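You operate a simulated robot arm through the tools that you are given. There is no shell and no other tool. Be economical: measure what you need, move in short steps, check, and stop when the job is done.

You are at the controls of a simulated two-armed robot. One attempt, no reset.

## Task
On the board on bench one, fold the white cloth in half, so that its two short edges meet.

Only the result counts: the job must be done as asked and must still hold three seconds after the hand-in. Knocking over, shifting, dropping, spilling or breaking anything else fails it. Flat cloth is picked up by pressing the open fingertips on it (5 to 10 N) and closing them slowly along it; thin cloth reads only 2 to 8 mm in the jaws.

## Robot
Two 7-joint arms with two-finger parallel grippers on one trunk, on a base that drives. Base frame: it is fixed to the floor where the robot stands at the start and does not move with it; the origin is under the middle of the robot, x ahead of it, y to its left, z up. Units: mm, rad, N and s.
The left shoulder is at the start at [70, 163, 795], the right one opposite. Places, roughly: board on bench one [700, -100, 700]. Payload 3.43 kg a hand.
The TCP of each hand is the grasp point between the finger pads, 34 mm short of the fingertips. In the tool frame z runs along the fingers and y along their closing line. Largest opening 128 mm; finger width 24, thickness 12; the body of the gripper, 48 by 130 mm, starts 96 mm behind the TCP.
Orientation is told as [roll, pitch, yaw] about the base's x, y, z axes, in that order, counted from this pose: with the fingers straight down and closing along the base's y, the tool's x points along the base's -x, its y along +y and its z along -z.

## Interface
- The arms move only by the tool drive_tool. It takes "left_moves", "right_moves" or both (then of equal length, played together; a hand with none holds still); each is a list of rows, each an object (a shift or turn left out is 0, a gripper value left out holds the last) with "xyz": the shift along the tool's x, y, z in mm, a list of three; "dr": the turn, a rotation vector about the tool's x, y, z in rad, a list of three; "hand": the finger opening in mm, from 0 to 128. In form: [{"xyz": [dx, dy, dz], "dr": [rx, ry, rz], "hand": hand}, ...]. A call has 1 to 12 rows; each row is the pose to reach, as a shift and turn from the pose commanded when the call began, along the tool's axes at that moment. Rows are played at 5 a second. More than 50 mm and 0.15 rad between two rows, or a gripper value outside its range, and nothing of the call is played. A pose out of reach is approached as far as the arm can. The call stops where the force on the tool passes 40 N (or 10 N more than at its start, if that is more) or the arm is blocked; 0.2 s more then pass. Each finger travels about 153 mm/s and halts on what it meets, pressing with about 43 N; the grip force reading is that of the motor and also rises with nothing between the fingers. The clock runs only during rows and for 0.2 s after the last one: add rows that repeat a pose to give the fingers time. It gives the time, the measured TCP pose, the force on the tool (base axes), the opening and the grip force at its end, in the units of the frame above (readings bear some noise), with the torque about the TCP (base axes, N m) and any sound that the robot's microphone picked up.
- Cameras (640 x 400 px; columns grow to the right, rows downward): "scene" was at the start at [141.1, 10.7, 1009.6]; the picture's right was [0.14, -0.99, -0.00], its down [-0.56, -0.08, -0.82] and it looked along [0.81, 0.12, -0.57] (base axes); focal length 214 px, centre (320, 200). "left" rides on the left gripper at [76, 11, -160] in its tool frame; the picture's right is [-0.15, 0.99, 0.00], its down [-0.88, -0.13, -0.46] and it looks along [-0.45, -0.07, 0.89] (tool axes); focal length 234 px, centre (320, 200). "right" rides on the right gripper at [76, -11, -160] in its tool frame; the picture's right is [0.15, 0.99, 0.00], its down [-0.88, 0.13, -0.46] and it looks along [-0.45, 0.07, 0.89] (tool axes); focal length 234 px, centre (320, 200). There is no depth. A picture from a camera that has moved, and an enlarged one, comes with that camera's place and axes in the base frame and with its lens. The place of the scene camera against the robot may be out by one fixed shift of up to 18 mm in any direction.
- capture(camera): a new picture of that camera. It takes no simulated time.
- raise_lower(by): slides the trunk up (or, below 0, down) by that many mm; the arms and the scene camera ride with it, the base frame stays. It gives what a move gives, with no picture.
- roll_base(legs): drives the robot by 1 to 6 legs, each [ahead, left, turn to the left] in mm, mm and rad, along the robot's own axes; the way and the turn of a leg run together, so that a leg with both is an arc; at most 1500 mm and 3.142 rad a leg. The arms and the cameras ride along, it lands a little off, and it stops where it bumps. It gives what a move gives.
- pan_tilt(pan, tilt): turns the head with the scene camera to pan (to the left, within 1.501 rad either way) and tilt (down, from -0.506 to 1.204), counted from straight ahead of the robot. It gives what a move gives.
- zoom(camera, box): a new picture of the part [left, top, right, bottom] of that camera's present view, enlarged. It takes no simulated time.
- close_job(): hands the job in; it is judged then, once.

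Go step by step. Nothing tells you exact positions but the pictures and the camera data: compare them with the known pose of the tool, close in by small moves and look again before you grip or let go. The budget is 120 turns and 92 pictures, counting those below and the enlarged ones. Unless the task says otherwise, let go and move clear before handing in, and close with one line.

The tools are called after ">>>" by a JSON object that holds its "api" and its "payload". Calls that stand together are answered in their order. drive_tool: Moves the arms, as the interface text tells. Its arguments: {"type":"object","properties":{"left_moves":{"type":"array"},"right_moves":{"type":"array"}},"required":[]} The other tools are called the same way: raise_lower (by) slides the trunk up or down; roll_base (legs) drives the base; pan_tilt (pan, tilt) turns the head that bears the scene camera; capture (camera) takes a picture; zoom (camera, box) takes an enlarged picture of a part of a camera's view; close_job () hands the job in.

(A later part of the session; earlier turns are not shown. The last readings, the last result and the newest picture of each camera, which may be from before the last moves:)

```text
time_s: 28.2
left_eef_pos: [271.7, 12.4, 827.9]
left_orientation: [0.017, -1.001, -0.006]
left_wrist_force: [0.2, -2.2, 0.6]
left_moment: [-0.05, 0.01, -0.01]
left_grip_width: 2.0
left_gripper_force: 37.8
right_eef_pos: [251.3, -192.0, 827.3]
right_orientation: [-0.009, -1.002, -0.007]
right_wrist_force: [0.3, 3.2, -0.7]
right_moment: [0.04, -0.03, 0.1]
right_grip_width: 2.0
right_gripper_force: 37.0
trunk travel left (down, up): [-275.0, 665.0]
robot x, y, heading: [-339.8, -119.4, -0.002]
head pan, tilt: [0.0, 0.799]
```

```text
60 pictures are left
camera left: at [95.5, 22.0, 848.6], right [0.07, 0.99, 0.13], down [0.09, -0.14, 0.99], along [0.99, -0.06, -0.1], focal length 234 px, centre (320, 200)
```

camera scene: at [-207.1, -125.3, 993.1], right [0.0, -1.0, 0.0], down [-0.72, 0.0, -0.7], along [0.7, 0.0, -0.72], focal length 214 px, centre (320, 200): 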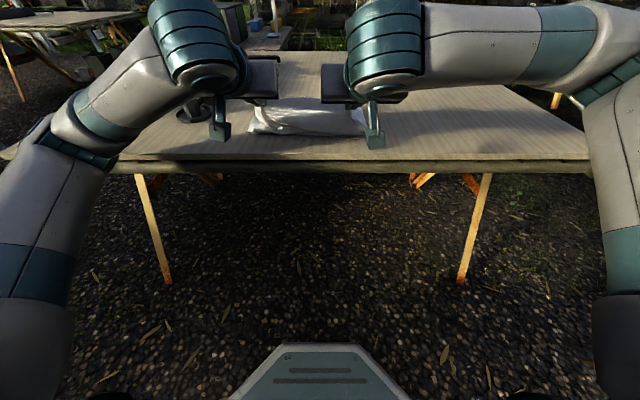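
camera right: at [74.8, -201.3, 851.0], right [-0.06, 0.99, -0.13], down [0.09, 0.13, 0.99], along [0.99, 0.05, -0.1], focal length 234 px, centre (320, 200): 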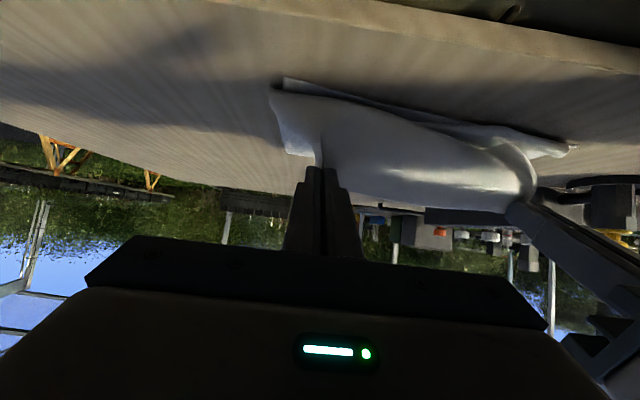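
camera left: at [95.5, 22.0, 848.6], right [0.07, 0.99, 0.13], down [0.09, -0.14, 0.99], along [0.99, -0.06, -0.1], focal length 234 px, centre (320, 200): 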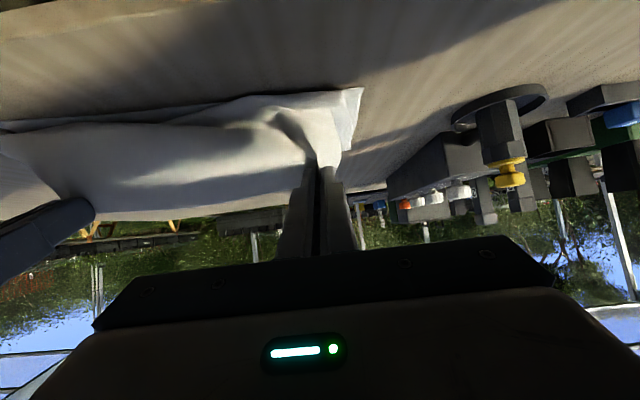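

The near corners are confirmed by the hand views at D (288, 58) and C (255, −234), and the hands line up with them. I'll lower the rest of the way onto the near edge.

>>> {"api": "drive_tool", "payload": {"left_moves": [{"xyz": [16, 1, 4], "dr": [0, -0.05, 0]}, {"xyz": [31.6, 1, 7], "dr": [0, -0.1, 0]}, {"xyz": [41, 1, 11], "dr": [0, -0.1, 0]}, {"xyz": [50.6, 1, 15], "dr": [0, -0.1, 0]}, {"xyz": [54, 1, 17], "dr": [0, -0.1, 0]}, {"xyz": [54, 1, 17], "dr": [0, -0.1, 0]}], "right_moves": [{"xyz": [16, 1, 4], "dr": [0, -0.05, 0]}, {"xyz": [31.6, 1, 7], "dr": [0, -0.1, 0]}, {"xyz": [41, 1, 11], "dr": [0, -0.1, 0]}, {"xyz": [50.6, 1, 15], "dr": [0, -0.1, 0]}, {"xyz": [54, 1, 17], "dr": [0, -0.1, 0]}, {"xyz": [54, 1, 17], "dr": [0, -0.1, 0]}]}}

>>> {"api": "capture", "payload": {"camera": "right"}}

>>> {"api": "capture", "payload": {"camera": "left"}}

>>> {"api": "zoom", "payload": {"camera": "scene", "box": [200, 70, 420, 207]}}

```text
time_s: 29.6
left_eef_pos: [257.2, 13.6, 774.4]
left_orientation: [0.021, -1.103, -0.01]
left_wrist_force: [1.2, -1.8, -0.5]
left_moment: [-0.05, 0.02, -0.04]
left_grip_width: 2.4
left_gripper_force: 36.3
right_eef_pos: [235.0, -190.3, 774.8]
right_orientation: [-0.011, -1.103, -0.007]
right_wrist_force: [0.3, 2.8, -0.1]
right_moment: [0.04, -0.01, -0.01]
right_grip_width: 2.0
right_gripper_force: 37.0
trunk travel left (down, up): [-275.0, 665.0]
robot x, y, heading: [-343.1, -122.1, -0.002]
head pan, tilt: [0.0, 0.799]
```

```text
59 pictures are left
camera right: at [57.5, -199.1, 780.3], right [-0.05, 0.99, -0.14], down [-0.01, 0.13, 0.99], along [1.0, 0.05, 0.0], focal length 234 px, centre (320, 200)
```

right: 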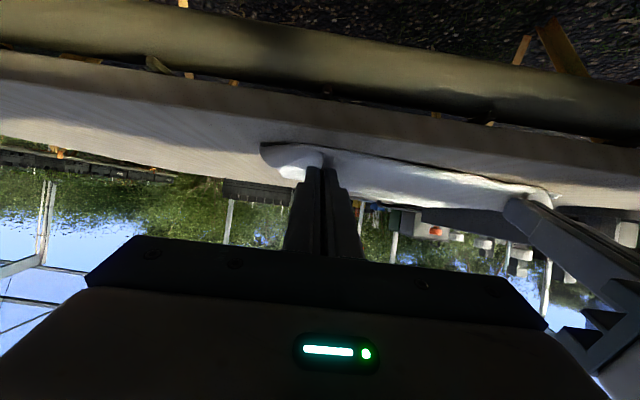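

```text
58 pictures are left
camera left: at [80.2, 23.6, 777.5], right [0.06, 0.99, 0.14], down [-0.01, -0.14, 0.99], along [1.0, -0.06, 0.0], focal length 234 px, centre (320, 200)
```

left: 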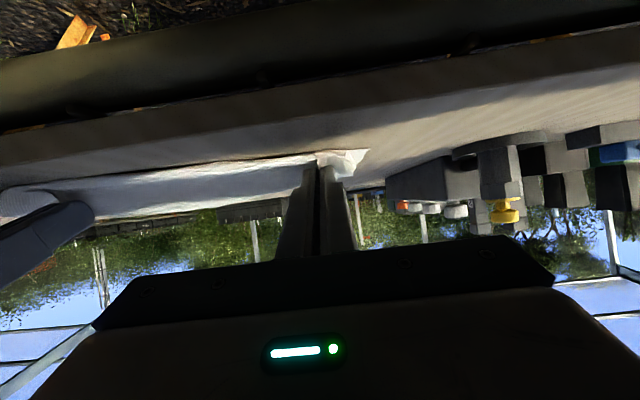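

```text
2.91 times, centred on (310, 138) of scene
camera zoom: at [-207.1, -125.3, 993.0], right [0.0, -1.0, 0.0], down [-0.72, 0.0, -0.7], along [0.7, 0.0, -0.72], focal length 624 px, centre (349, 379)
```

zoom: 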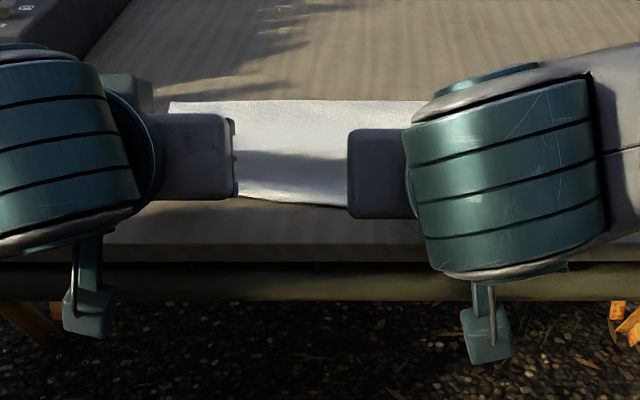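

The flap edge is at the near edge, 19 mm up. I'll lower a little more, open gently, then look.

>>> {"api": "drive_tool", "payload": {"left_moves": [{"xyz": [3, 0, 1.5]}, {"xyz": [5.5, 0, 2.7]}, {"xyz": [5.5, 0, 2.7], "hand": 6}, {"xyz": [5.5, 0, 2.7], "hand": 12}, {"xyz": [5.5, 0, 2.7], "hand": 18}, {"xyz": [5.5, 0, 2.7], "hand": 24}, {"xyz": [5.5, 0, 2.7], "hand": 24}, {"xyz": [5.5, 0, 2.7], "hand": 24}], "right_moves": [{"xyz": [3, 0, 1.5]}, {"xyz": [5.5, 0, 2.7]}, {"xyz": [5.5, 0, 2.7], "hand": 6}, {"xyz": [5.5, 0, 2.7], "hand": 12}, {"xyz": [5.5, 0, 2.7], "hand": 18}, {"xyz": [5.5, 0, 2.7], "hand": 24}, {"xyz": [5.5, 0, 2.7], "hand": 24}, {"xyz": [5.5, 0, 2.7], "hand": 24}]}}

>>> {"api": "zoom", "payload": {"camera": "right", "box": [200, 80, 440, 230]}}

>>> {"api": "zoom", "payload": {"camera": "left", "box": [200, 80, 440, 230]}}

```text
time_s: 31.4
left_eef_pos: [256.0, 14.5, 767.1]
left_orientation: [0.019, -1.102, -0.01]
left_wrist_force: [-0.6, -0.7, 2.6]
left_moment: [-0.01, -0.04, -0.01]
left_grip_width: 23.4
left_gripper_force: 0.0
right_eef_pos: [236.0, -189.6, 769.0]
right_orientation: [-0.012, -1.099, -0.008]
right_wrist_force: [1.2, -0.3, 0.2]
right_moment: [0.01, 0.0, 0.02]
right_grip_width: 24.0
right_gripper_force: 0.2
trunk travel left (down, up): [-275.0, 665.0]
robot x, y, heading: [-341.5, -121.6, -0.0]
head pan, tilt: [0.0, 0.799]
```

```text
2.67 times, centred on (320, 155) of right
camera zoom: at [58.4, -198.9, 773.7], right [-0.05, 0.99, -0.14], down [-0.01, 0.13, 0.99], along [1.0, 0.05, 0.0], focal length 624 px, centre (320, 320)
```

zoom: 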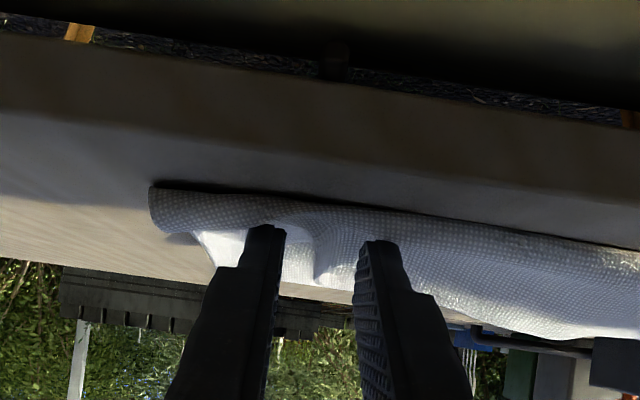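

```text
2.67 times, centred on (320, 155) of left
camera zoom: at [78.2, 23.4, 772.1], right [0.06, 0.99, 0.14], down [-0.01, -0.14, 0.99], along [1.0, -0.06, 0.0], focal length 624 px, centre (320, 320)
```

zoom: 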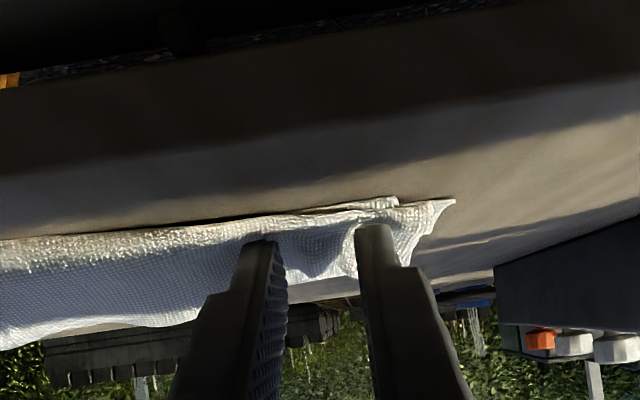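

Released. I'll withdraw both hands along their fingers and look at the edge.

>>> {"api": "drive_tool", "payload": {"left_moves": [{"xyz": [0, 0, -15]}, {"xyz": [0, 0, -35]}, {"xyz": [-10, 0, -65]}, {"xyz": [-40, 10, -90]}, {"xyz": [-75, 25, -110]}, {"xyz": [-110, 50, -125]}, {"xyz": [-140, 80, -130]}], "right_moves": [{"xyz": [0, 0, -15]}, {"xyz": [0, 0, -35]}, {"xyz": [-10, 0, -65]}, {"xyz": [-40, -10, -90]}, {"xyz": [-75, -25, -110]}, {"xyz": [-110, -50, -125]}, {"xyz": [-140, -80, -130]}]}}

>>> {"api": "zoom", "payload": {"camera": "scene", "box": [220, 70, 412, 190]}}

>>> {"api": "capture", "payload": {"camera": "left"}}

```text
time_s: 33.0
left_eef_pos: [203.6, 91.5, 953.8]
left_orientation: [0.021, -1.102, -0.013]
left_wrist_force: [0.3, 0.0, 0.2]
left_moment: [0.02, 0.03, -0.03]
left_grip_width: 24.1
left_gripper_force: 0.1
right_eef_pos: [184.1, -268.2, 951.2]
right_orientation: [-0.01, -1.101, -0.006]
right_wrist_force: [-0.2, -0.1, -0.6]
right_moment: [0.02, 0.0, -0.01]
right_grip_width: 24.0
right_gripper_force: 0.1
trunk travel left (down, up): [-275.0, 665.0]
robot x, y, heading: [-337.1, -122.3, -0.004]
head pan, tilt: [0.0, 0.799]
```

```text
3.33 times, centred on (316, 130) of scene
camera zoom: at [-207.3, -125.4, 993.0], right [0.0, -1.0, 0.0], down [-0.72, 0.0, -0.7], along [0.7, 0.0, -0.72], focal length 715 px, centre (333, 433)
```

zoom: 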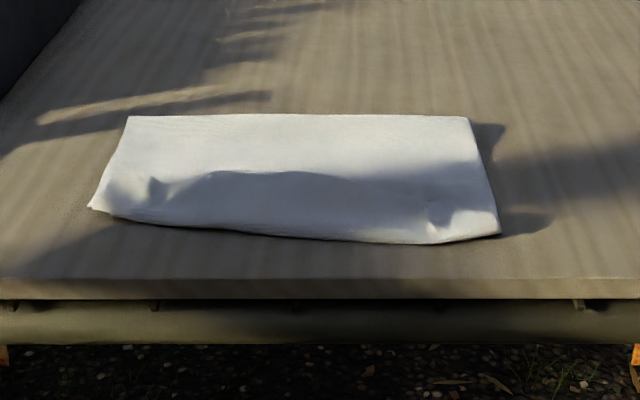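

```text
53 pictures are left
camera left: at [25.4, 102.0, 956.6], right [0.06, 0.99, 0.14], down [-0.01, -0.14, 0.99], along [1.0, -0.06, 0.0], focal length 234 px, centre (320, 200)
```

left: 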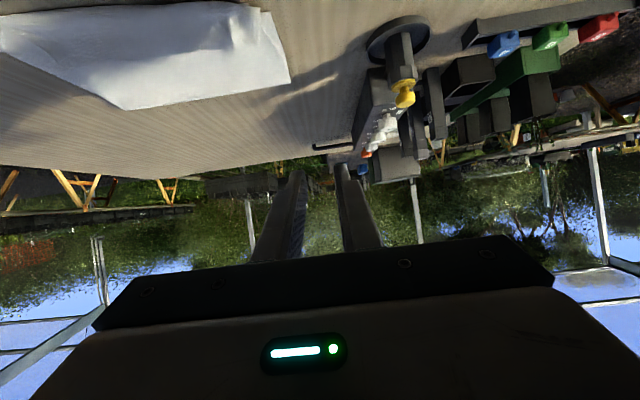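

It looks like a neat half fold. I'll straighten the hands to look down at the near edge and check how the edges meet.

>>> {"api": "drive_tool", "payload": {"left_moves": [{"xyz": [3, -4, 9], "dr": [0, 0.137, 0]}, {"xyz": [6, -8, 18], "dr": [0, 0.275, 0]}, {"xyz": [9, -12, 28], "dr": [0, 0.412, 0]}, {"xyz": [11, -16, 37], "dr": [0, 0.55, 0]}, {"xyz": [14, -20, 46], "dr": [0, 0.687, 0]}, {"xyz": [17, -24, 56], "dr": [0, 0.825, 0]}, {"xyz": [20, -28, 65], "dr": [0, 0.962, 0]}, {"xyz": [23, -31, 74], "dr": [0, 1.1, 0]}, {"xyz": [23, -31, 74], "dr": [0, 1.1, 0]}], "right_moves": [{"xyz": [3, 4, 9], "dr": [0, 0.137, 0]}, {"xyz": [6, 8, 18], "dr": [0, 0.275, 0]}, {"xyz": [9, 12, 28], "dr": [0, 0.412, 0]}, {"xyz": [11, 16, 37], "dr": [0, 0.55, 0]}, {"xyz": [14, 20, 46], "dr": [0, 0.687, 0]}, {"xyz": [17, 24, 56], "dr": [0, 0.825, 0]}, {"xyz": [20, 26, 65], "dr": [0, 0.962, 0]}, {"xyz": [22, 28, 73], "dr": [0, 1.1, 0]}, {"xyz": [22, 28, 73], "dr": [0, 1.1, 0]}]}}

>>> {"api": "capture", "payload": {"camera": "left"}}

>>> {"api": "capture", "payload": {"camera": "right"}}

```text
time_s: 35.0
left_eef_pos: [259.9, 61.2, 900.8]
left_orientation: [0.01, 0.001, 0.008]
left_wrist_force: [-0.7, 0.7, -0.6]
left_moment: [0.02, 0.01, 0.02]
left_grip_width: 23.8
left_gripper_force: 0.2
right_eef_pos: [238.0, -243.2, 902.1]
right_orientation: [-0.003, -0.001, -0.016]
right_wrist_force: [0.8, 0.1, 0.2]
right_moment: [0.03, 0.02, 0.05]
right_grip_width: 24.0
right_gripper_force: 0.0
trunk travel left (down, up): [-275.0, 665.0]
robot x, y, heading: [-342.4, -123.0, 0.003]
head pan, tilt: [0.0, 0.799]
```

```text
52 pictures are left
camera left: at [183.3, 71.6, 1058.9], right [0.14, 0.99, 0.01], down [0.88, -0.13, 0.45], along [0.45, -0.06, -0.89], focal length 234 px, centre (320, 200)
```

left: 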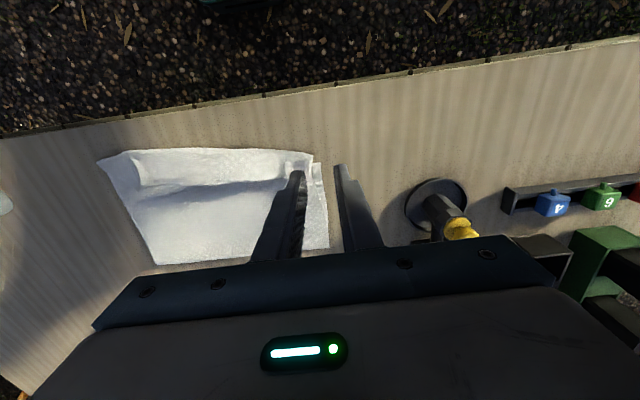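

```text
51 pictures are left
camera right: at [161.3, -252.3, 1061.4], right [-0.13, 0.99, 0.0], down [0.88, 0.12, 0.46], along [0.45, 0.06, -0.89], focal length 234 px, centre (320, 200)
```

right: 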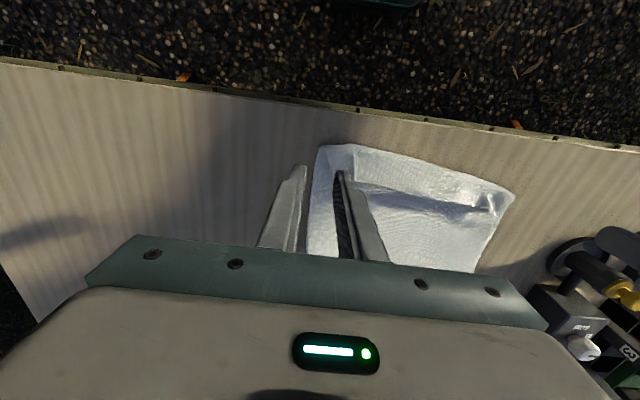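

>>> {"api": "zoom", "payload": {"camera": "left", "box": [80, 130, 360, 280]}}

>>> {"api": "zoom", "payload": {"camera": "right", "box": [280, 125, 540, 275]}}

```text
2.29 times, centred on (220, 205) of left
camera zoom: at [183.3, 71.6, 1058.9], right [0.14, 0.99, 0.01], down [0.88, -0.13, 0.45], along [0.45, -0.06, -0.89], focal length 535 px, centre (549, 189)
```

zoom: 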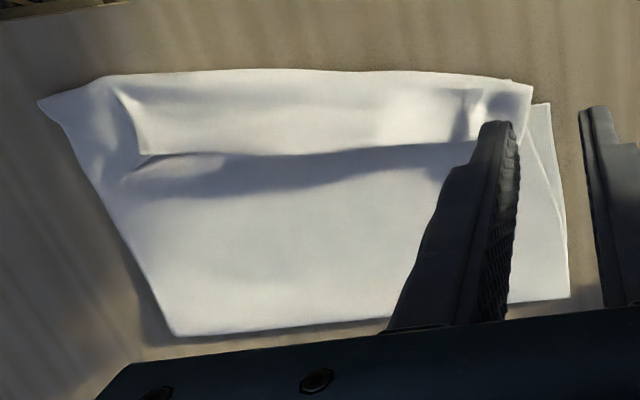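

```text
2.46 times, centred on (410, 200) of right
camera zoom: at [161.3, -252.3, 1061.4], right [-0.13, 0.99, 0.0], down [0.88, 0.12, 0.46], along [0.45, 0.06, -0.89], focal length 576 px, centre (98, 200)
```

zoom: 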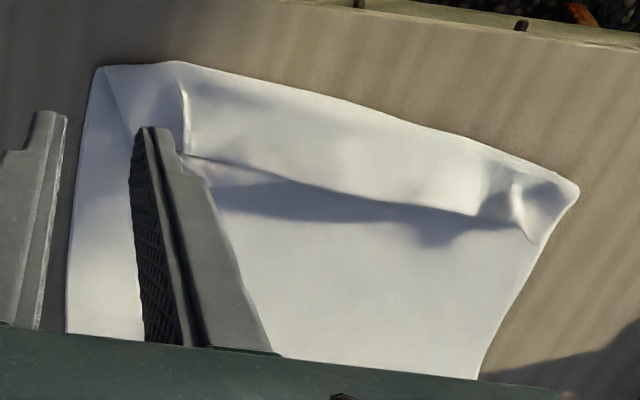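

The flap's end has curled back as a hem and the fold sits at x ≈ 430, not ≈ 500, so the fold isn't right yet. I'll open the hands and get a closer look at the curled edge before regripping.

>>> {"api": "drive_tool", "payload": {"left_moves": [{"xyz": [-6, -5, 10], "dr": [0, -0.15, 0], "hand": 110}, {"xyz": [-12, -10, 20], "dr": [0, -0.3, 0], "hand": 110}, {"xyz": [-18, -15, 30], "dr": [0, -0.45, 0]}, {"xyz": [-23, -21, 40], "dr": [0, -0.6, 0]}, {"xyz": [-23, -21, 40], "dr": [0, -0.6, 0]}], "right_moves": [{"xyz": [-6, 10, 10], "dr": [0, -0.15, 0], "hand": 110}, {"xyz": [-12, 20, 20], "dr": [0, -0.3, 0], "hand": 110}, {"xyz": [-18, 30, 30], "dr": [0, -0.45, 0]}, {"xyz": [-24, 40, 40], "dr": [0, -0.6, 0]}, {"xyz": [-24, 40, 40], "dr": [0, -0.6, 0]}]}}

>>> {"api": "zoom", "payload": {"camera": "left", "box": [80, 20, 400, 220]}}

>>> {"api": "zoom", "payload": {"camera": "right", "box": [240, 20, 560, 220]}}

```text
time_s: 36.2
left_eef_pos: [283.5, 41.2, 859.4]
left_orientation: [0.011, -0.602, 0.002]
left_wrist_force: [1.1, 0.3, 0.0]
left_moment: [0.0, -0.02, -0.03]
left_grip_width: 110.2
left_gripper_force: 0.0
right_eef_pos: [262.9, -202.9, 858.4]
right_orientation: [-0.006, -0.603, -0.015]
right_wrist_force: [-0.8, 0.1, 0.2]
right_moment: [-0.02, -0.01, -0.01]
right_grip_width: 109.8
right_gripper_force: 0.0
trunk travel left (down, up): [-275.0, 665.0]
robot x, y, heading: [-340.0, -121.7, -0.002]
head pan, tilt: [0.0, 0.799]
```

```text
2.00 times, centred on (240, 120) of left
camera zoom: at [128.9, 50.6, 946.2], right [0.11, 0.99, 0.09], down [0.47, -0.13, 0.87], along [0.88, -0.06, -0.48], focal length 468 px, centre (480, 360)
```

zoom: 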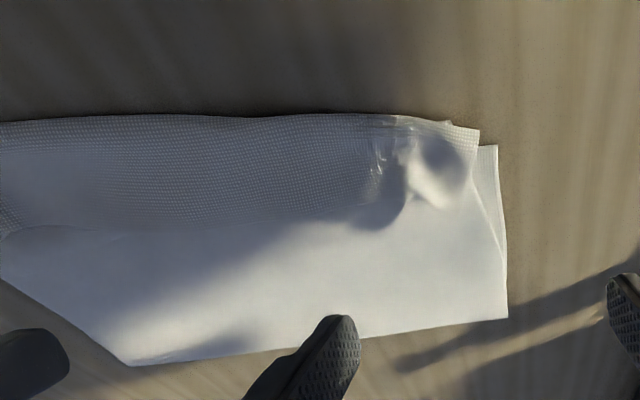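

```text
2.00 times, centred on (400, 120) of right
camera zoom: at [108.8, -211.6, 947.5], right [-0.1, 0.99, -0.09], down [0.47, 0.13, 0.87], along [0.88, 0.05, -0.48], focal length 468 px, centre (160, 360)
```

zoom: 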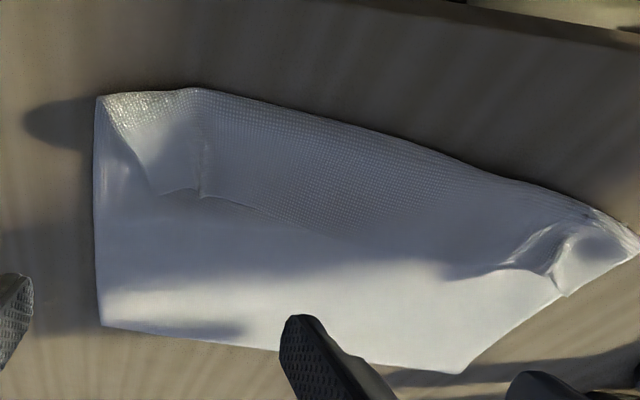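

The textured strip is the flap's own end turned back about 55 mm, with its free edge on top running from about (295, −213) to (318, −5). I'll move the hands vertically above that edge to regrip it and redo the fold with tension.

>>> {"api": "drive_tool", "payload": {"left_moves": [{"xyz": [0, -10, 5], "dr": [0, 0.12, 0], "hand": 40}, {"xyz": [1, -20, 15], "dr": [0, 0.24, 0], "hand": 40}, {"xyz": [2, -30, 27], "dr": [0, 0.36, 0]}, {"xyz": [3, -40, 40], "dr": [0, 0.48, 0]}, {"xyz": [3, -51, 51], "dr": [0, 0.6, 0]}, {"xyz": [3, -51, 51], "dr": [0, 0.6, 0]}], "right_moves": [{"xyz": [0, 3, 5], "dr": [0, 0.12, 0], "hand": 40}, {"xyz": [0, 6, 15], "dr": [0, 0.24, 0], "hand": 40}, {"xyz": [0, 8, 27], "dr": [0, 0.36, 0]}, {"xyz": [0, 11, 40], "dr": [0, 0.48, 0]}, {"xyz": [0, 13, 52], "dr": [0, 0.6, 0]}, {"xyz": [0, 13, 52], "dr": [0, 0.6, 0]}]}}

>>> {"api": "capture", "payload": {"camera": "left"}}

>>> {"api": "capture", "payload": {"camera": "right"}}

```text
time_s: 37.6
left_eef_pos: [309.0, -9.4, 814.4]
left_orientation: [0.008, 0.0, 0.007]
left_wrist_force: [-0.5, 0.4, -0.1]
left_moment: [-0.06, -0.05, -0.02]
left_grip_width: 40.2
left_gripper_force: 0.1
right_eef_pos: [292.0, -191.5, 816.4]
right_orientation: [-0.005, -0.001, -0.014]
right_wrist_force: [0.1, 0.4, 0.8]
right_moment: [0.03, 0.0, 0.0]
right_grip_width: 39.7
right_gripper_force: 0.0
trunk travel left (down, up): [-275.0, 665.0]
robot x, y, heading: [-341.7, -123.8, -0.003]
head pan, tilt: [0.0, 0.799]
```

```text
46 pictures are left
camera left: at [232.4, 0.4, 973.2], right [0.14, 0.99, 0.01], down [0.88, -0.13, 0.45], along [0.45, -0.06, -0.89], focal length 234 px, centre (320, 200)
```

left: 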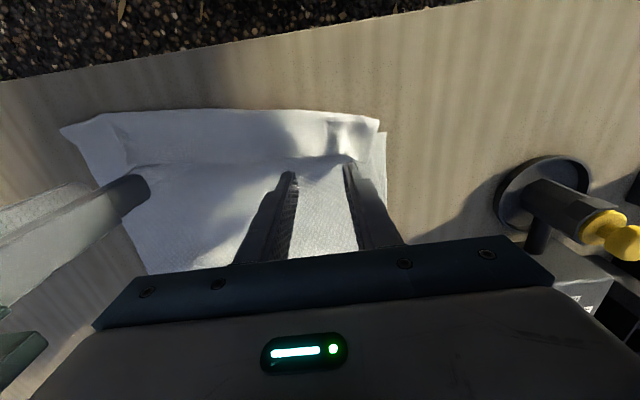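

```text
45 pictures are left
camera right: at [215.5, -200.5, 977.2], right [-0.13, 0.99, 0.0], down [0.88, 0.12, 0.46], along [0.45, 0.06, -0.89], focal length 234 px, centre (320, 200)
```

right: 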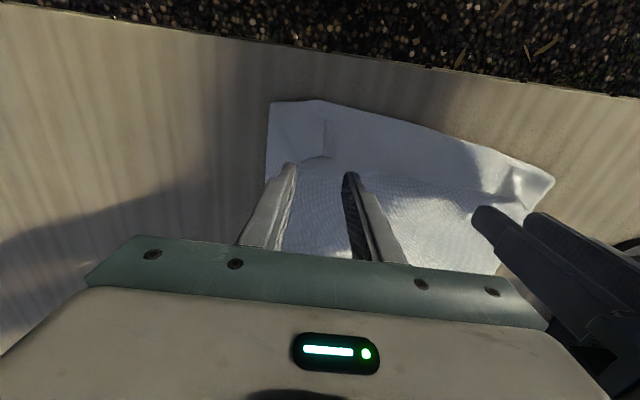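

>>> {"api": "zoom", "payload": {"camera": "left", "box": [220, 100, 420, 225]}}

>>> {"api": "zoom", "payload": {"camera": "right", "box": [240, 90, 440, 215]}}

```text
3.20 times, centred on (320, 162) of left
camera zoom: at [232.4, 0.4, 973.2], right [0.14, 0.99, 0.01], down [0.88, -0.13, 0.45], along [0.45, -0.06, -0.89], focal length 749 px, centre (320, 320)
```

zoom: 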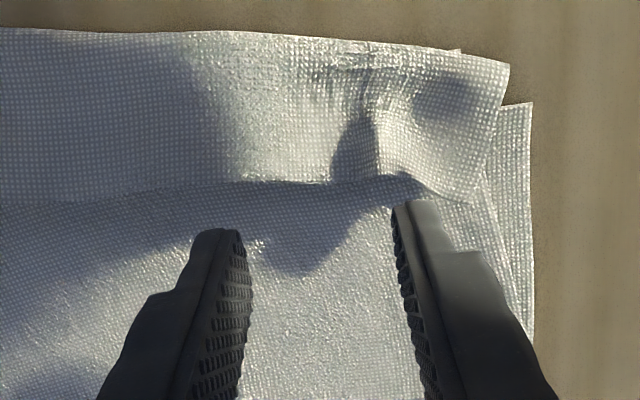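

```text
3.20 times, centred on (340, 152) of right
camera zoom: at [215.5, -200.5, 977.2], right [-0.13, 0.99, 0.0], down [0.88, 0.12, 0.46], along [0.45, 0.06, -0.89], focal length 749 px, centre (256, 352)
```

zoom: 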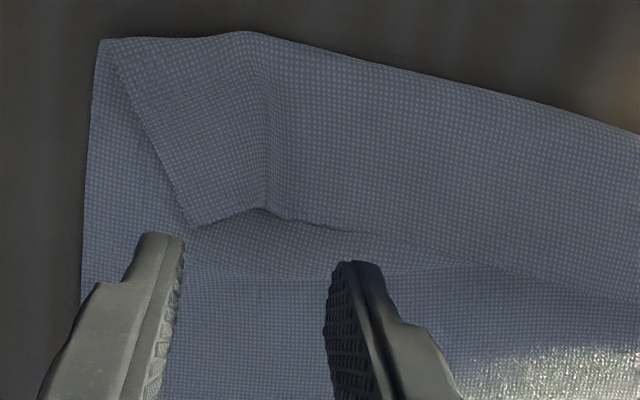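

The hem's free edge is clear: about (299, −14) under the left hand and (287, −190) under the right. I'll shift back over it and descend gently.

>>> {"api": "drive_tool", "payload": {"left_moves": [{"xyz": [7, 0, 10]}, {"xyz": [14, -1, 20]}, {"xyz": [14, -1, 24]}, {"xyz": [14, -1, 24]}], "right_moves": [{"xyz": [5, 2, 10]}, {"xyz": [11, 3, 20]}, {"xyz": [11, 3, 26]}, {"xyz": [11, 3, 26]}]}}

>>> {"api": "drive_tool", "payload": {"left_moves": [{"xyz": [0, 0, 1.5]}, {"xyz": [0, 0, 3]}, {"xyz": [0, 0, 4]}], "right_moves": [{"xyz": [0, 0, 1.5]}, {"xyz": [0, 0, 3]}, {"xyz": [0, 0, 4]}]}}

>>> {"api": "zoom", "payload": {"camera": "left", "box": [220, 100, 420, 225]}}

>>> {"api": "zoom", "payload": {"camera": "right", "box": [220, 100, 420, 225]}}

```text
time_s: 38.6
left_eef_pos: [294.9, -10.2, 791.1]
left_orientation: [0.008, -0.001, 0.008]
left_wrist_force: [-0.2, 0.3, 0.6]
left_moment: [-0.01, 0.0, -0.02]
left_grip_width: 39.9
left_gripper_force: 0.0
right_eef_pos: [282.2, -187.3, 790.5]
right_orientation: [-0.005, -0.002, -0.016]
right_wrist_force: [-0.6, -0.4, 0.2]
right_moment: [0.0, 0.03, 0.02]
right_grip_width: 39.9
right_gripper_force: 0.2
trunk travel left (down, up): [-275.0, 665.0]
robot x, y, heading: [-340.8, -121.7, -0.003]
head pan, tilt: [0.0, 0.799]
```

```text
time_s: 39.4
left_eef_pos: [295.2, -11.0, 785.5]
left_orientation: [0.009, -0.002, 0.007]
left_wrist_force: [0.4, -0.1, 0.7]
left_moment: [0.0, -0.02, -0.02]
left_grip_width: 40.1
left_gripper_force: 0.0
right_eef_pos: [282.9, -186.7, 786.7]
right_orientation: [-0.005, -0.003, -0.017]
right_wrist_force: [-0.2, 0.5, 0.7]
right_moment: [0.02, 0.02, -0.03]
right_grip_width: 40.3
right_gripper_force: 0.1
trunk travel left (down, up): [-275.0, 665.0]
robot x, y, heading: [-341.5, -123.7, 0.003]
head pan, tilt: [0.0, 0.799]
```

```text
3.20 times, centred on (320, 162) of left
camera zoom: at [218.8, -1.1, 944.8], right [0.14, 0.99, 0.01], down [0.88, -0.13, 0.46], along [0.45, -0.06, -0.89], focal length 749 px, centre (320, 320)
```

zoom: 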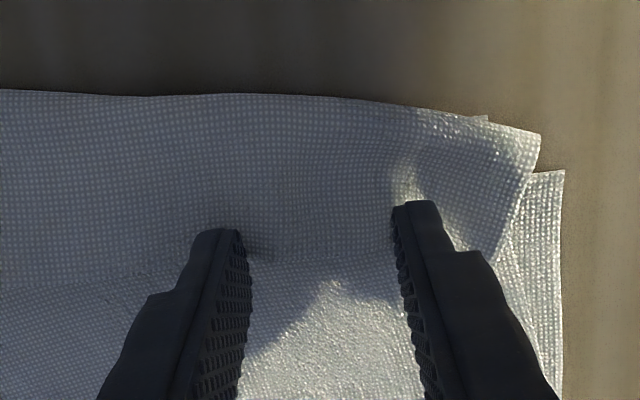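

```text
3.20 times, centred on (320, 162) of right
camera zoom: at [206.1, -196.5, 947.1], right [-0.13, 0.99, 0.0], down [0.88, 0.12, 0.46], along [0.45, 0.06, -0.89], focal length 749 px, centre (320, 320)
```

zoom: 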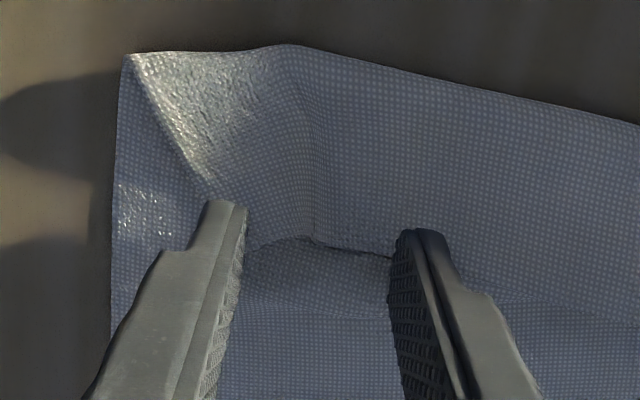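

>>> {"api": "drive_tool", "payload": {"left_moves": [{"xyz": [0, 0, 1]}, {"xyz": [0, 0, 2]}, {"xyz": [0, 0, 3]}, {"xyz": [0, 0, 3]}], "right_moves": [{"xyz": [0, 0, 1]}, {"xyz": [0, 0, 2]}, {"xyz": [0, 0, 3]}, {"xyz": [0, 0, 4]}]}}

```text
time_s: 40.4
left_eef_pos: [294.3, -10.2, 783.5]
left_orientation: [0.009, -0.002, 0.007]
left_wrist_force: [-1.4, 0.7, 1.3]
left_moment: [0.0, -0.01, 0.02]
left_grip_width: 39.7
left_gripper_force: 0.0
right_eef_pos: [281.9, -186.4, 783.8]
right_orientation: [-0.005, -0.002, -0.016]
right_wrist_force: [0.0, -0.4, -0.3]
right_moment: [0.02, 0.01, 0.03]
right_grip_width: 39.9
right_gripper_force: 0.1
trunk travel left (down, up): [-275.0, 665.0]
robot x, y, heading: [-339.4, -124.7, -0.001]
head pan, tilt: [0.0, 0.799]
```

>>> {"api": "drive_tool", "payload": {"left_moves": [{"xyz": [0, 0, 1]}, {"xyz": [0, 0, 2]}, {"xyz": [0, 0, 3]}, {"xyz": [0, 0, 4]}], "right_moves": [{"xyz": [0, 0, 1]}, {"xyz": [0, 0, 2]}, {"xyz": [0, 0, 3]}, {"xyz": [0, 0, 4]}]}}

```text
time_s: 41.4
left_eef_pos: [293.6, -10.5, 779.7]
left_orientation: [0.01, -0.002, 0.007]
left_wrist_force: [0.8, 0.1, -0.1]
left_moment: [0.01, 0.0, 0.0]
left_grip_width: 39.9
left_gripper_force: 0.0
right_eef_pos: [280.7, -187.6, 779.1]
right_orientation: [-0.004, -0.002, -0.017]
right_wrist_force: [-0.1, 0.2, 0.0]
right_moment: [-0.01, 0.02, 0.01]
right_grip_width: 40.3
right_gripper_force: 0.0
trunk travel left (down, up): [-275.0, 665.0]
robot x, y, heading: [-339.5, -122.1, 0.002]
head pan, tilt: [0.0, 0.799]
```

>>> {"api": "drive_tool", "payload": {"left_moves": [{"xyz": [0, 0, 0.7]}, {"xyz": [0, 0, 1.4]}, {"xyz": [0, 0, 2]}], "right_moves": [{"xyz": [0, 0, 0.7]}, {"xyz": [0, 0, 1.4]}, {"xyz": [0, 0, 2]}]}}

>>> {"api": "zoom", "payload": {"camera": "left", "box": [220, 100, 420, 225]}}

>>> {"api": "zoom", "payload": {"camera": "right", "box": [220, 100, 420, 225]}}

```text
time_s: 42.2
left_eef_pos: [296.2, -11.4, 778.2]
left_orientation: [0.009, -0.001, 0.007]
left_wrist_force: [-0.5, 1.0, 1.5]
left_moment: [0.0, 0.01, 0.02]
left_grip_width: 39.7
left_gripper_force: 0.0
right_eef_pos: [281.6, -186.6, 776.1]
right_orientation: [-0.003, -0.002, -0.015]
right_wrist_force: [0.2, 0.4, 0.5]
right_moment: [-0.01, 0.0, -0.01]
right_grip_width: 39.9
right_gripper_force: 0.1
trunk travel left (down, up): [-275.0, 665.0]
robot x, y, heading: [-340.6, -122.7, -0.001]
head pan, tilt: [0.0, 0.799]
```

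```text
3.20 times, centred on (320, 162) of left
camera zoom: at [218.7, -1.4, 936.0], right [0.14, 0.99, 0.01], down [0.88, -0.13, 0.46], along [0.45, -0.06, -0.89], focal length 749 px, centre (320, 320)
```

zoom: 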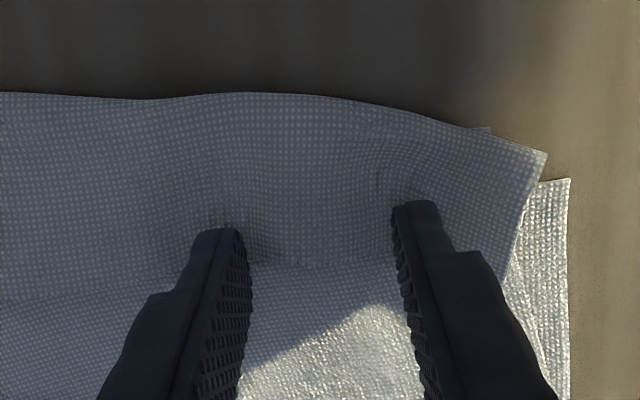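

```text
3.20 times, centred on (320, 162) of right
camera zoom: at [204.2, -197.0, 937.0], right [-0.13, 0.99, 0.0], down [0.88, 0.12, 0.46], along [0.45, 0.06, -0.89], focal length 749 px, centre (320, 320)
```

zoom: 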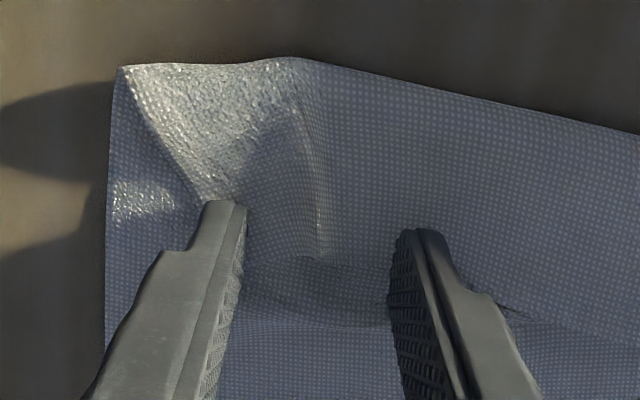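

>>> {"api": "drive_tool", "payload": {"left_moves": [{"xyz": [0, 0, 0.6]}, {"xyz": [0, 0, 1.2]}, {"xyz": [0, 0, 1.6]}], "right_moves": [{"xyz": [0, 0, 0.4]}, {"xyz": [0, 0, 0.8]}, {"xyz": [0, 0, 1.2]}]}}

```text
time_s: 43.0
left_eef_pos: [293.3, -9.9, 776.3]
left_orientation: [0.008, -0.003, 0.006]
left_wrist_force: [3.4, 0.3, 10.7]
left_moment: [-0.17, 0.01, 0.02]
left_grip_width: 39.9
left_gripper_force: 0.0
right_eef_pos: [281.7, -186.6, 776.9]
right_orientation: [-0.004, -0.004, -0.017]
right_wrist_force: [0.8, 0.2, 0.7]
right_moment: [0.0, 0.0, 0.01]
right_grip_width: 39.7
right_gripper_force: 0.0
trunk travel left (down, up): [-275.0, 665.0]
robot x, y, heading: [-339.3, -123.3, -0.003]
head pan, tilt: [0.0, 0.799]
```

>>> {"api": "drive_tool", "payload": {"left_moves": [{"xyz": [0, 0, -0.2]}, {"xyz": [0, 0, -0.3]}], "right_moves": [{"xyz": [0, 0, 0.5]}, {"xyz": [0, 0, 0.8]}]}}

```text
time_s: 43.6
left_eef_pos: [294.7, -10.7, 777.2]
left_orientation: [0.006, -0.001, 0.008]
left_wrist_force: [2.8, -0.6, 10.4]
left_moment: [-0.17, -0.01, 0.05]
left_grip_width: 40.0
left_gripper_force: 0.5
right_eef_pos: [281.7, -186.3, 775.8]
right_orientation: [-0.003, -0.004, -0.014]
right_wrist_force: [0.2, -0.8, 4.7]
right_moment: [0.04, 0.02, 0.01]
right_grip_width: 39.9
right_gripper_force: 0.1
trunk travel left (down, up): [-275.0, 665.0]
robot x, y, heading: [-342.1, -124.4, -0.004]
head pan, tilt: [0.0, 0.799]
```

Left presses at 10 N and right at 5 N. Closing slowly now.

>>> {"api": "drive_tool", "payload": {"left_moves": [{"xyz": [0, 0, -0.2], "hand": 36}, {"xyz": [0, 0, -0.2], "hand": 32}, {"xyz": [0, 0, -0.2], "hand": 28}, {"xyz": [0, 0, -0.2], "hand": 24}, {"xyz": [0, 0, -0.2], "hand": 20}], "right_moves": [{"xyz": [0, 0, 0.1], "hand": 36}, {"xyz": [0, 0, 0.1], "hand": 32}, {"xyz": [0, 0, 0.1], "hand": 28}, {"xyz": [0, 0, 0.1], "hand": 24}, {"xyz": [0, 0, 0.1], "hand": 20}]}}

>>> {"api": "zoom", "payload": {"camera": "left", "box": [220, 100, 420, 225]}}

>>> {"api": "zoom", "payload": {"camera": "right", "box": [220, 100, 420, 225]}}

```text
time_s: 44.8
left_eef_pos: [294.2, -11.0, 777.7]
left_orientation: [0.008, -0.001, 0.006]
left_wrist_force: [-0.1, -0.2, 3.9]
left_moment: [0.0, 0.01, 0.0]
left_grip_width: 19.2
left_gripper_force: 0.0
right_eef_pos: [281.5, -186.9, 775.8]
right_orientation: [-0.004, -0.005, -0.017]
right_wrist_force: [-0.5, 0.0, 9.1]
right_moment: [0.04, 0.08, -0.03]
right_grip_width: 19.0
right_gripper_force: 0.1
trunk travel left (down, up): [-275.0, 665.0]
robot x, y, heading: [-338.8, -127.7, -0.002]
head pan, tilt: [0.0, 0.799]
```

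```text
3.20 times, centred on (320, 162) of left
camera zoom: at [217.6, -0.6, 935.5], right [0.14, 0.99, 0.01], down [0.88, -0.13, 0.46], along [0.45, -0.06, -0.89], focal length 749 px, centre (320, 320)
```

zoom: 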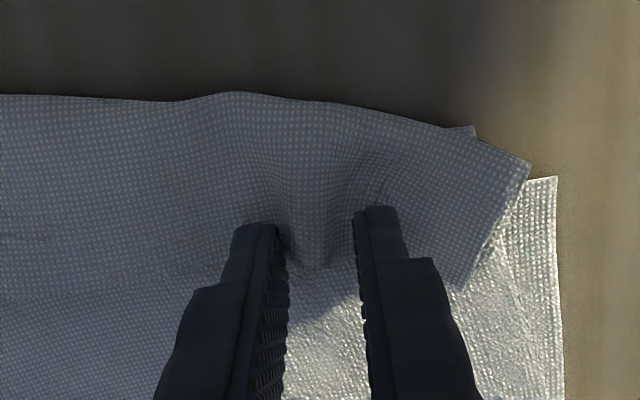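

```text
3.20 times, centred on (320, 162) of right
camera zoom: at [204.0, -196.4, 935.7], right [-0.13, 0.99, 0.0], down [0.88, 0.12, 0.46], along [0.45, 0.06, -0.89], focal length 749 px, centre (320, 320)
```

zoom: 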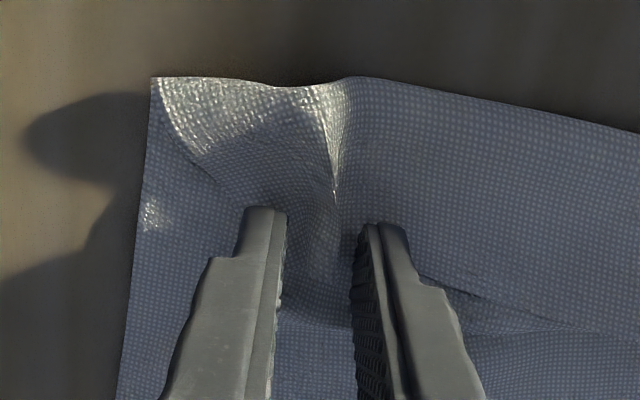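

>>> {"api": "drive_tool", "payload": {"left_moves": [{"xyz": [0, 0, 0.2], "hand": 16}, {"xyz": [0, 0, 0.2], "hand": 12}, {"xyz": [0, 0, 0.2], "hand": 9}, {"xyz": [0, 0, 0.2], "hand": 6}, {"xyz": [0, 0, 0.2], "hand": 3}, {"xyz": [0, 0, 0.2], "hand": 0}, {"xyz": [0, 0, 0.2], "hand": 0}], "right_moves": [{"xyz": [0, 0, -0.3], "hand": 16}, {"xyz": [0, 0, -0.4], "hand": 12}, {"xyz": [0, 0, -0.5], "hand": 9}, {"xyz": [0, 0, -0.6], "hand": 6}, {"xyz": [0, 0, -0.6], "hand": 3}, {"xyz": [0, 0, -0.6], "hand": 0}, {"xyz": [0, 0, -0.6], "hand": 0}]}}

>>> {"api": "drive_tool", "payload": {"left_moves": [{"xyz": [0, 0, -5]}, {"xyz": [0, 0, -12]}, {"xyz": [0, 0, -20]}, {"xyz": [0, 0, -20]}], "right_moves": [{"xyz": [0, 0, -5]}, {"xyz": [0, 0, -12]}, {"xyz": [0, 0, -20]}, {"xyz": [0, 0, -20]}]}}

>>> {"api": "zoom", "payload": {"camera": "left", "box": [120, 80, 440, 280]}}

>>> {"api": "zoom", "payload": {"camera": "right", "box": [220, 80, 540, 280]}}

```text
time_s: 46.4
left_eef_pos: [294.6, -9.7, 777.0]
left_orientation: [0.01, -0.001, 0.007]
left_wrist_force: [0.6, -1.4, 5.3]
left_moment: [-0.06, 0.04, -0.01]
left_grip_width: 1.8
left_gripper_force: 36.4
right_eef_pos: [279.9, -186.6, 776.6]
right_orientation: [-0.005, -0.001, -0.015]
right_wrist_force: [-0.6, 2.1, 2.9]
right_moment: [0.06, 0.03, -0.02]
right_grip_width: 2.8
right_gripper_force: 37.2
trunk travel left (down, up): [-275.0, 665.0]
robot x, y, heading: [-343.4, -127.0, 0.001]
head pan, tilt: [0.0, 0.799]
```

```text
time_s: 47.4
left_eef_pos: [296.1, -9.7, 793.8]
left_orientation: [0.009, -0.002, 0.007]
left_wrist_force: [-0.8, -1.8, 0.4]
left_moment: [0.0, -0.04, 0.01]
left_grip_width: 2.2
left_gripper_force: 36.5
right_eef_pos: [279.5, -188.0, 796.5]
right_orientation: [-0.004, -0.002, -0.017]
right_wrist_force: [-0.6, 1.0, -0.3]
right_moment: [0.03, 0.0, 0.0]
right_grip_width: 3.2
right_gripper_force: 37.6
trunk travel left (down, up): [-275.0, 665.0]
robot x, y, heading: [-337.1, -123.2, -0.001]
head pan, tilt: [0.0, 0.799]
```

```text
2.00 times, centred on (280, 180) of left
camera zoom: at [219.1, -1.1, 953.5], right [0.14, 0.99, 0.01], down [0.88, -0.13, 0.46], along [0.45, -0.06, -0.89], focal length 468 px, centre (400, 240)
```

zoom: 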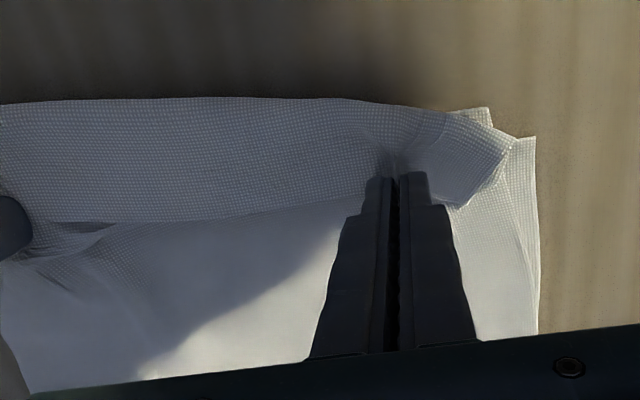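

```text
2.00 times, centred on (380, 180) of right
camera zoom: at [203.8, -197.5, 957.1], right [-0.13, 0.99, 0.0], down [0.88, 0.12, 0.46], along [0.45, 0.06, -0.89], focal length 468 px, centre (200, 240)
```

zoom: 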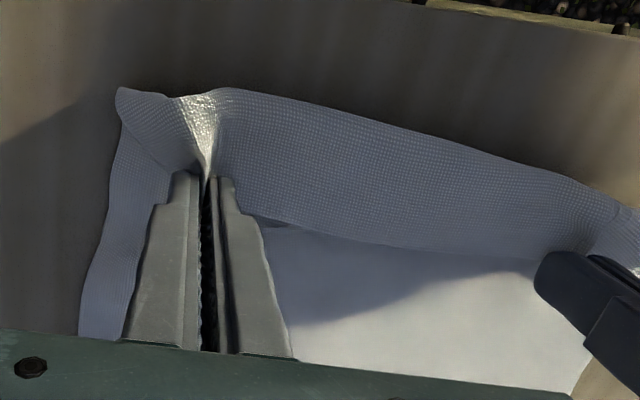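

The left holds only the hem, but the right caught the layer beneath too (wrinkles, 3 mm). I'll release the right, raise it, and lift the left a bit to peel the hem free.

>>> {"api": "drive_tool", "payload": {"left_moves": [{"xyz": [0, 0, 0]}, {"xyz": [0, 0, 0]}, {"xyz": [0, 0, 0]}, {"xyz": [0, 0, 0]}, {"xyz": [-5, 0, -10]}, {"xyz": [-15, 0, -25]}, {"xyz": [-25, 0, -40]}], "right_moves": [{"xyz": [0, 0, 14], "hand": 3}, {"xyz": [0, 0, 14], "hand": 15}, {"xyz": [0, 0, 14], "hand": 30}, {"xyz": [0, 0, 10], "hand": 30}, {"xyz": [0, 0, -10]}, {"xyz": [0, -10, -30]}, {"xyz": [0, -30, -50]}]}}

>>> {"api": "capture", "payload": {"camera": "left"}}

>>> {"api": "capture", "payload": {"camera": "right"}}

```text
time_s: 49.0
left_eef_pos: [317.7, -10.9, 835.8]
left_orientation: [0.009, 0.0, 0.006]
left_wrist_force: [-0.1, 0.6, 0.7]
left_moment: [0.01, -0.01, 0.03]
left_grip_width: 2.0
left_gripper_force: 36.1
right_eef_pos: [280.4, -217.8, 845.2]
right_orientation: [-0.005, -0.001, -0.015]
right_wrist_force: [-0.9, -0.3, -0.4]
right_moment: [0.0, 0.01, 0.03]
right_grip_width: 30.0
right_gripper_force: 0.1
trunk travel left (down, up): [-275.0, 665.0]
robot x, y, heading: [-342.2, -129.0, -0.003]
head pan, tilt: [0.0, 0.799]
```

```text
34 pictures are left
camera left: at [242.0, -2.1, 994.7], right [0.14, 0.99, 0.01], down [0.88, -0.13, 0.46], along [0.45, -0.05, -0.89], focal length 234 px, centre (320, 200)
```

left: 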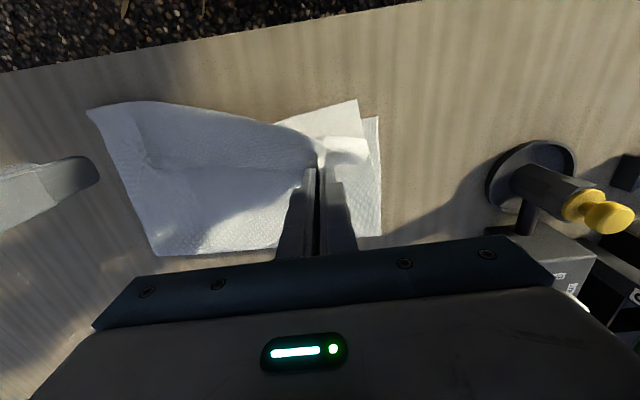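

```text
33 pictures are left
camera right: at [203.0, -226.8, 1005.1], right [-0.13, 0.99, 0.0], down [0.88, 0.12, 0.46], along [0.45, 0.06, -0.89], focal length 234 px, centre (320, 200)
```

right: 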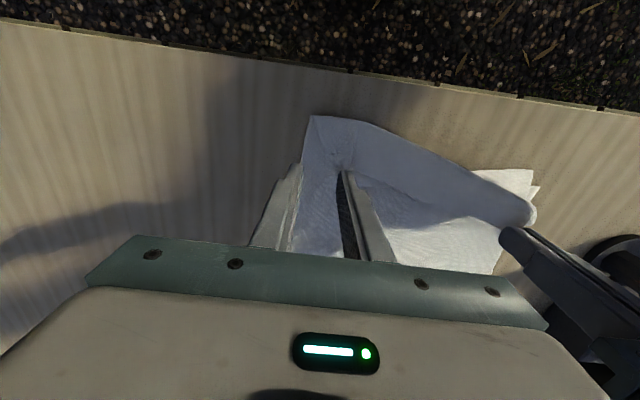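

>>> {"api": "drive_tool", "payload": {"left_moves": [{"xyz": [-20, 0, -20]}, {"xyz": [-40, 0, -40]}, {"xyz": [-60, 0, -60]}, {"xyz": [-80, 0, -75]}, {"xyz": [-100, 0, -85]}, {"xyz": [-120, 0, -95]}, {"xyz": [-120, 0, -95]}]}}

>>> {"api": "capture", "payload": {"camera": "right"}}

>>> {"api": "zoom", "payload": {"camera": "scene", "box": [200, 50, 424, 190]}}

```text
time_s: 50.6
left_eef_pos: [398.1, -9.2, 914.4]
left_orientation: [0.008, -0.001, 0.007]
left_wrist_force: [0.8, -0.2, -0.9]
left_moment: [-0.03, 0.0, -0.04]
left_grip_width: 2.1
left_gripper_force: 36.6
left hand out of reach, approached as far as the arm can: row 5, 6, 7
right_eef_pos: [279.7, -215.3, 845.1]
right_orientation: [-0.004, -0.001, -0.017]
right_wrist_force: [0.2, 1.1, 0.4]
right_moment: [-0.02, -0.01, -0.03]
right_grip_width: 29.9
right_gripper_force: 0.0
trunk travel left (down, up): [-275.0, 665.0]
robot x, y, heading: [-342.7, -124.7, -0.002]
head pan, tilt: [0.0, 0.799]
```

```text
32 pictures are left
camera right: at [203.3, -225.7, 1004.9], right [-0.13, 0.99, -0.01], down [0.88, 0.12, 0.46], along [0.45, 0.05, -0.89], focal length 234 px, centre (320, 200)
```

right: 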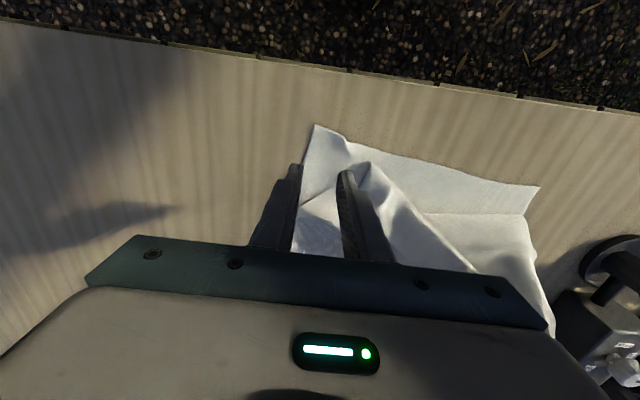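

```text
2.86 times, centred on (312, 120) of scene
camera zoom: at [-207.4, -124.6, 993.1], right [0.0, -1.0, 0.0], down [-0.72, 0.0, -0.7], along [0.7, 0.0, -0.72], focal length 613 px, centre (343, 429)
```

zoom: 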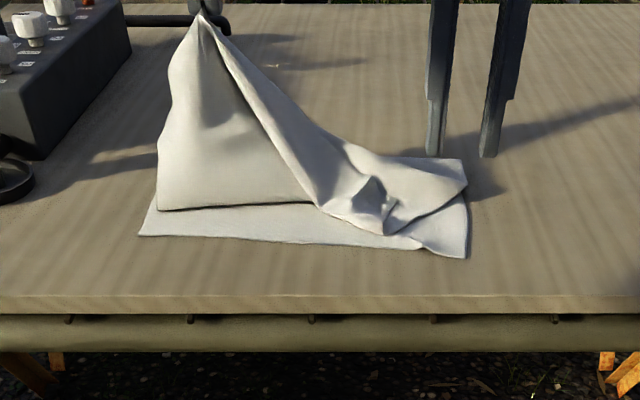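

The left arm is near its reach limit. The cleanest route is to open the cloth flat again by driving forward while the left holds its corner, then regrip the right corner on the open cloth. First the right hand goes up.

>>> {"api": "drive_tool", "payload": {"left_moves": [{"xyz": [0, 0, 0]}, {"xyz": [0, 0, 0]}, {"xyz": [0, 0, 0]}], "right_moves": [{"xyz": [20, -20, -35]}, {"xyz": [40, -40, -70]}, {"xyz": [50, -60, -100]}]}}

>>> {"api": "roll_base", "payload": {"legs": [[280, 0, 0]]}}

>>> {"api": "capture", "payload": {"camera": "scene"}}

```text
time_s: 51.4
left_eef_pos: [397.7, -10.5, 913.8]
left_orientation: [0.008, -0.002, 0.005]
left_wrist_force: [-0.3, -0.1, 0.1]
left_moment: [0.01, 0.0, 0.03]
left_grip_width: 1.9
left_gripper_force: 37.1
right_eef_pos: [229.0, -277.6, 944.8]
right_orientation: [-0.003, -0.001, -0.016]
right_wrist_force: [0.5, -0.6, 0.3]
right_moment: [0.0, -0.01, 0.0]
right_grip_width: 30.0
right_gripper_force: 0.0
trunk travel left (down, up): [-275.0, 665.0]
robot x, y, heading: [-341.1, -127.1, -0.005]
head pan, tilt: [0.0, 0.799]
```

```text
time_s: 53.4
left_eef_pos: [677.0, -13.3, 912.4]
left_orientation: [0.01, 0.0, 0.003]
left_wrist_force: [0.0, -0.3, -0.1]
left_moment: [-0.04, 0.02, 0.0]
left_grip_width: 1.7
left_gripper_force: 36.7
right_eef_pos: [509.5, -278.8, 944.8]
right_orientation: [-0.006, -0.001, -0.017]
right_wrist_force: [-0.3, 0.5, 0.6]
right_moment: [0.01, 0.02, 0.02]
right_grip_width: 30.1
right_gripper_force: 0.0
trunk travel left (down, up): [-275.0, 665.0]
robot x, y, heading: [-60.4, -125.5, -0.001]
head pan, tilt: [0.0, 0.799]
```

```text
30 pictures are left
camera scene: at [72.6, -126.4, 992.9], right [0.0, -1.0, 0.0], down [-0.72, 0.0, -0.7], along [0.7, 0.0, -0.72], focal length 214 px, centre (320, 200)
```

scene: 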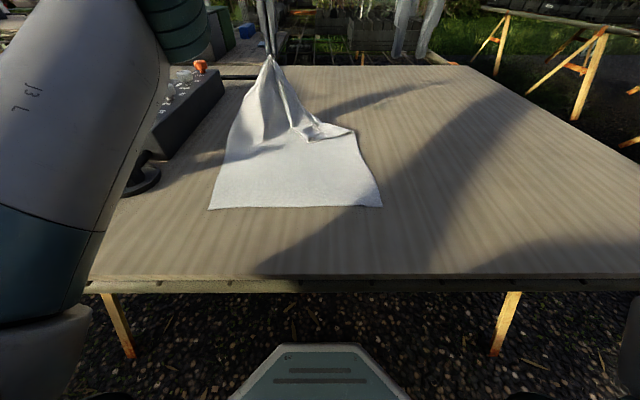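

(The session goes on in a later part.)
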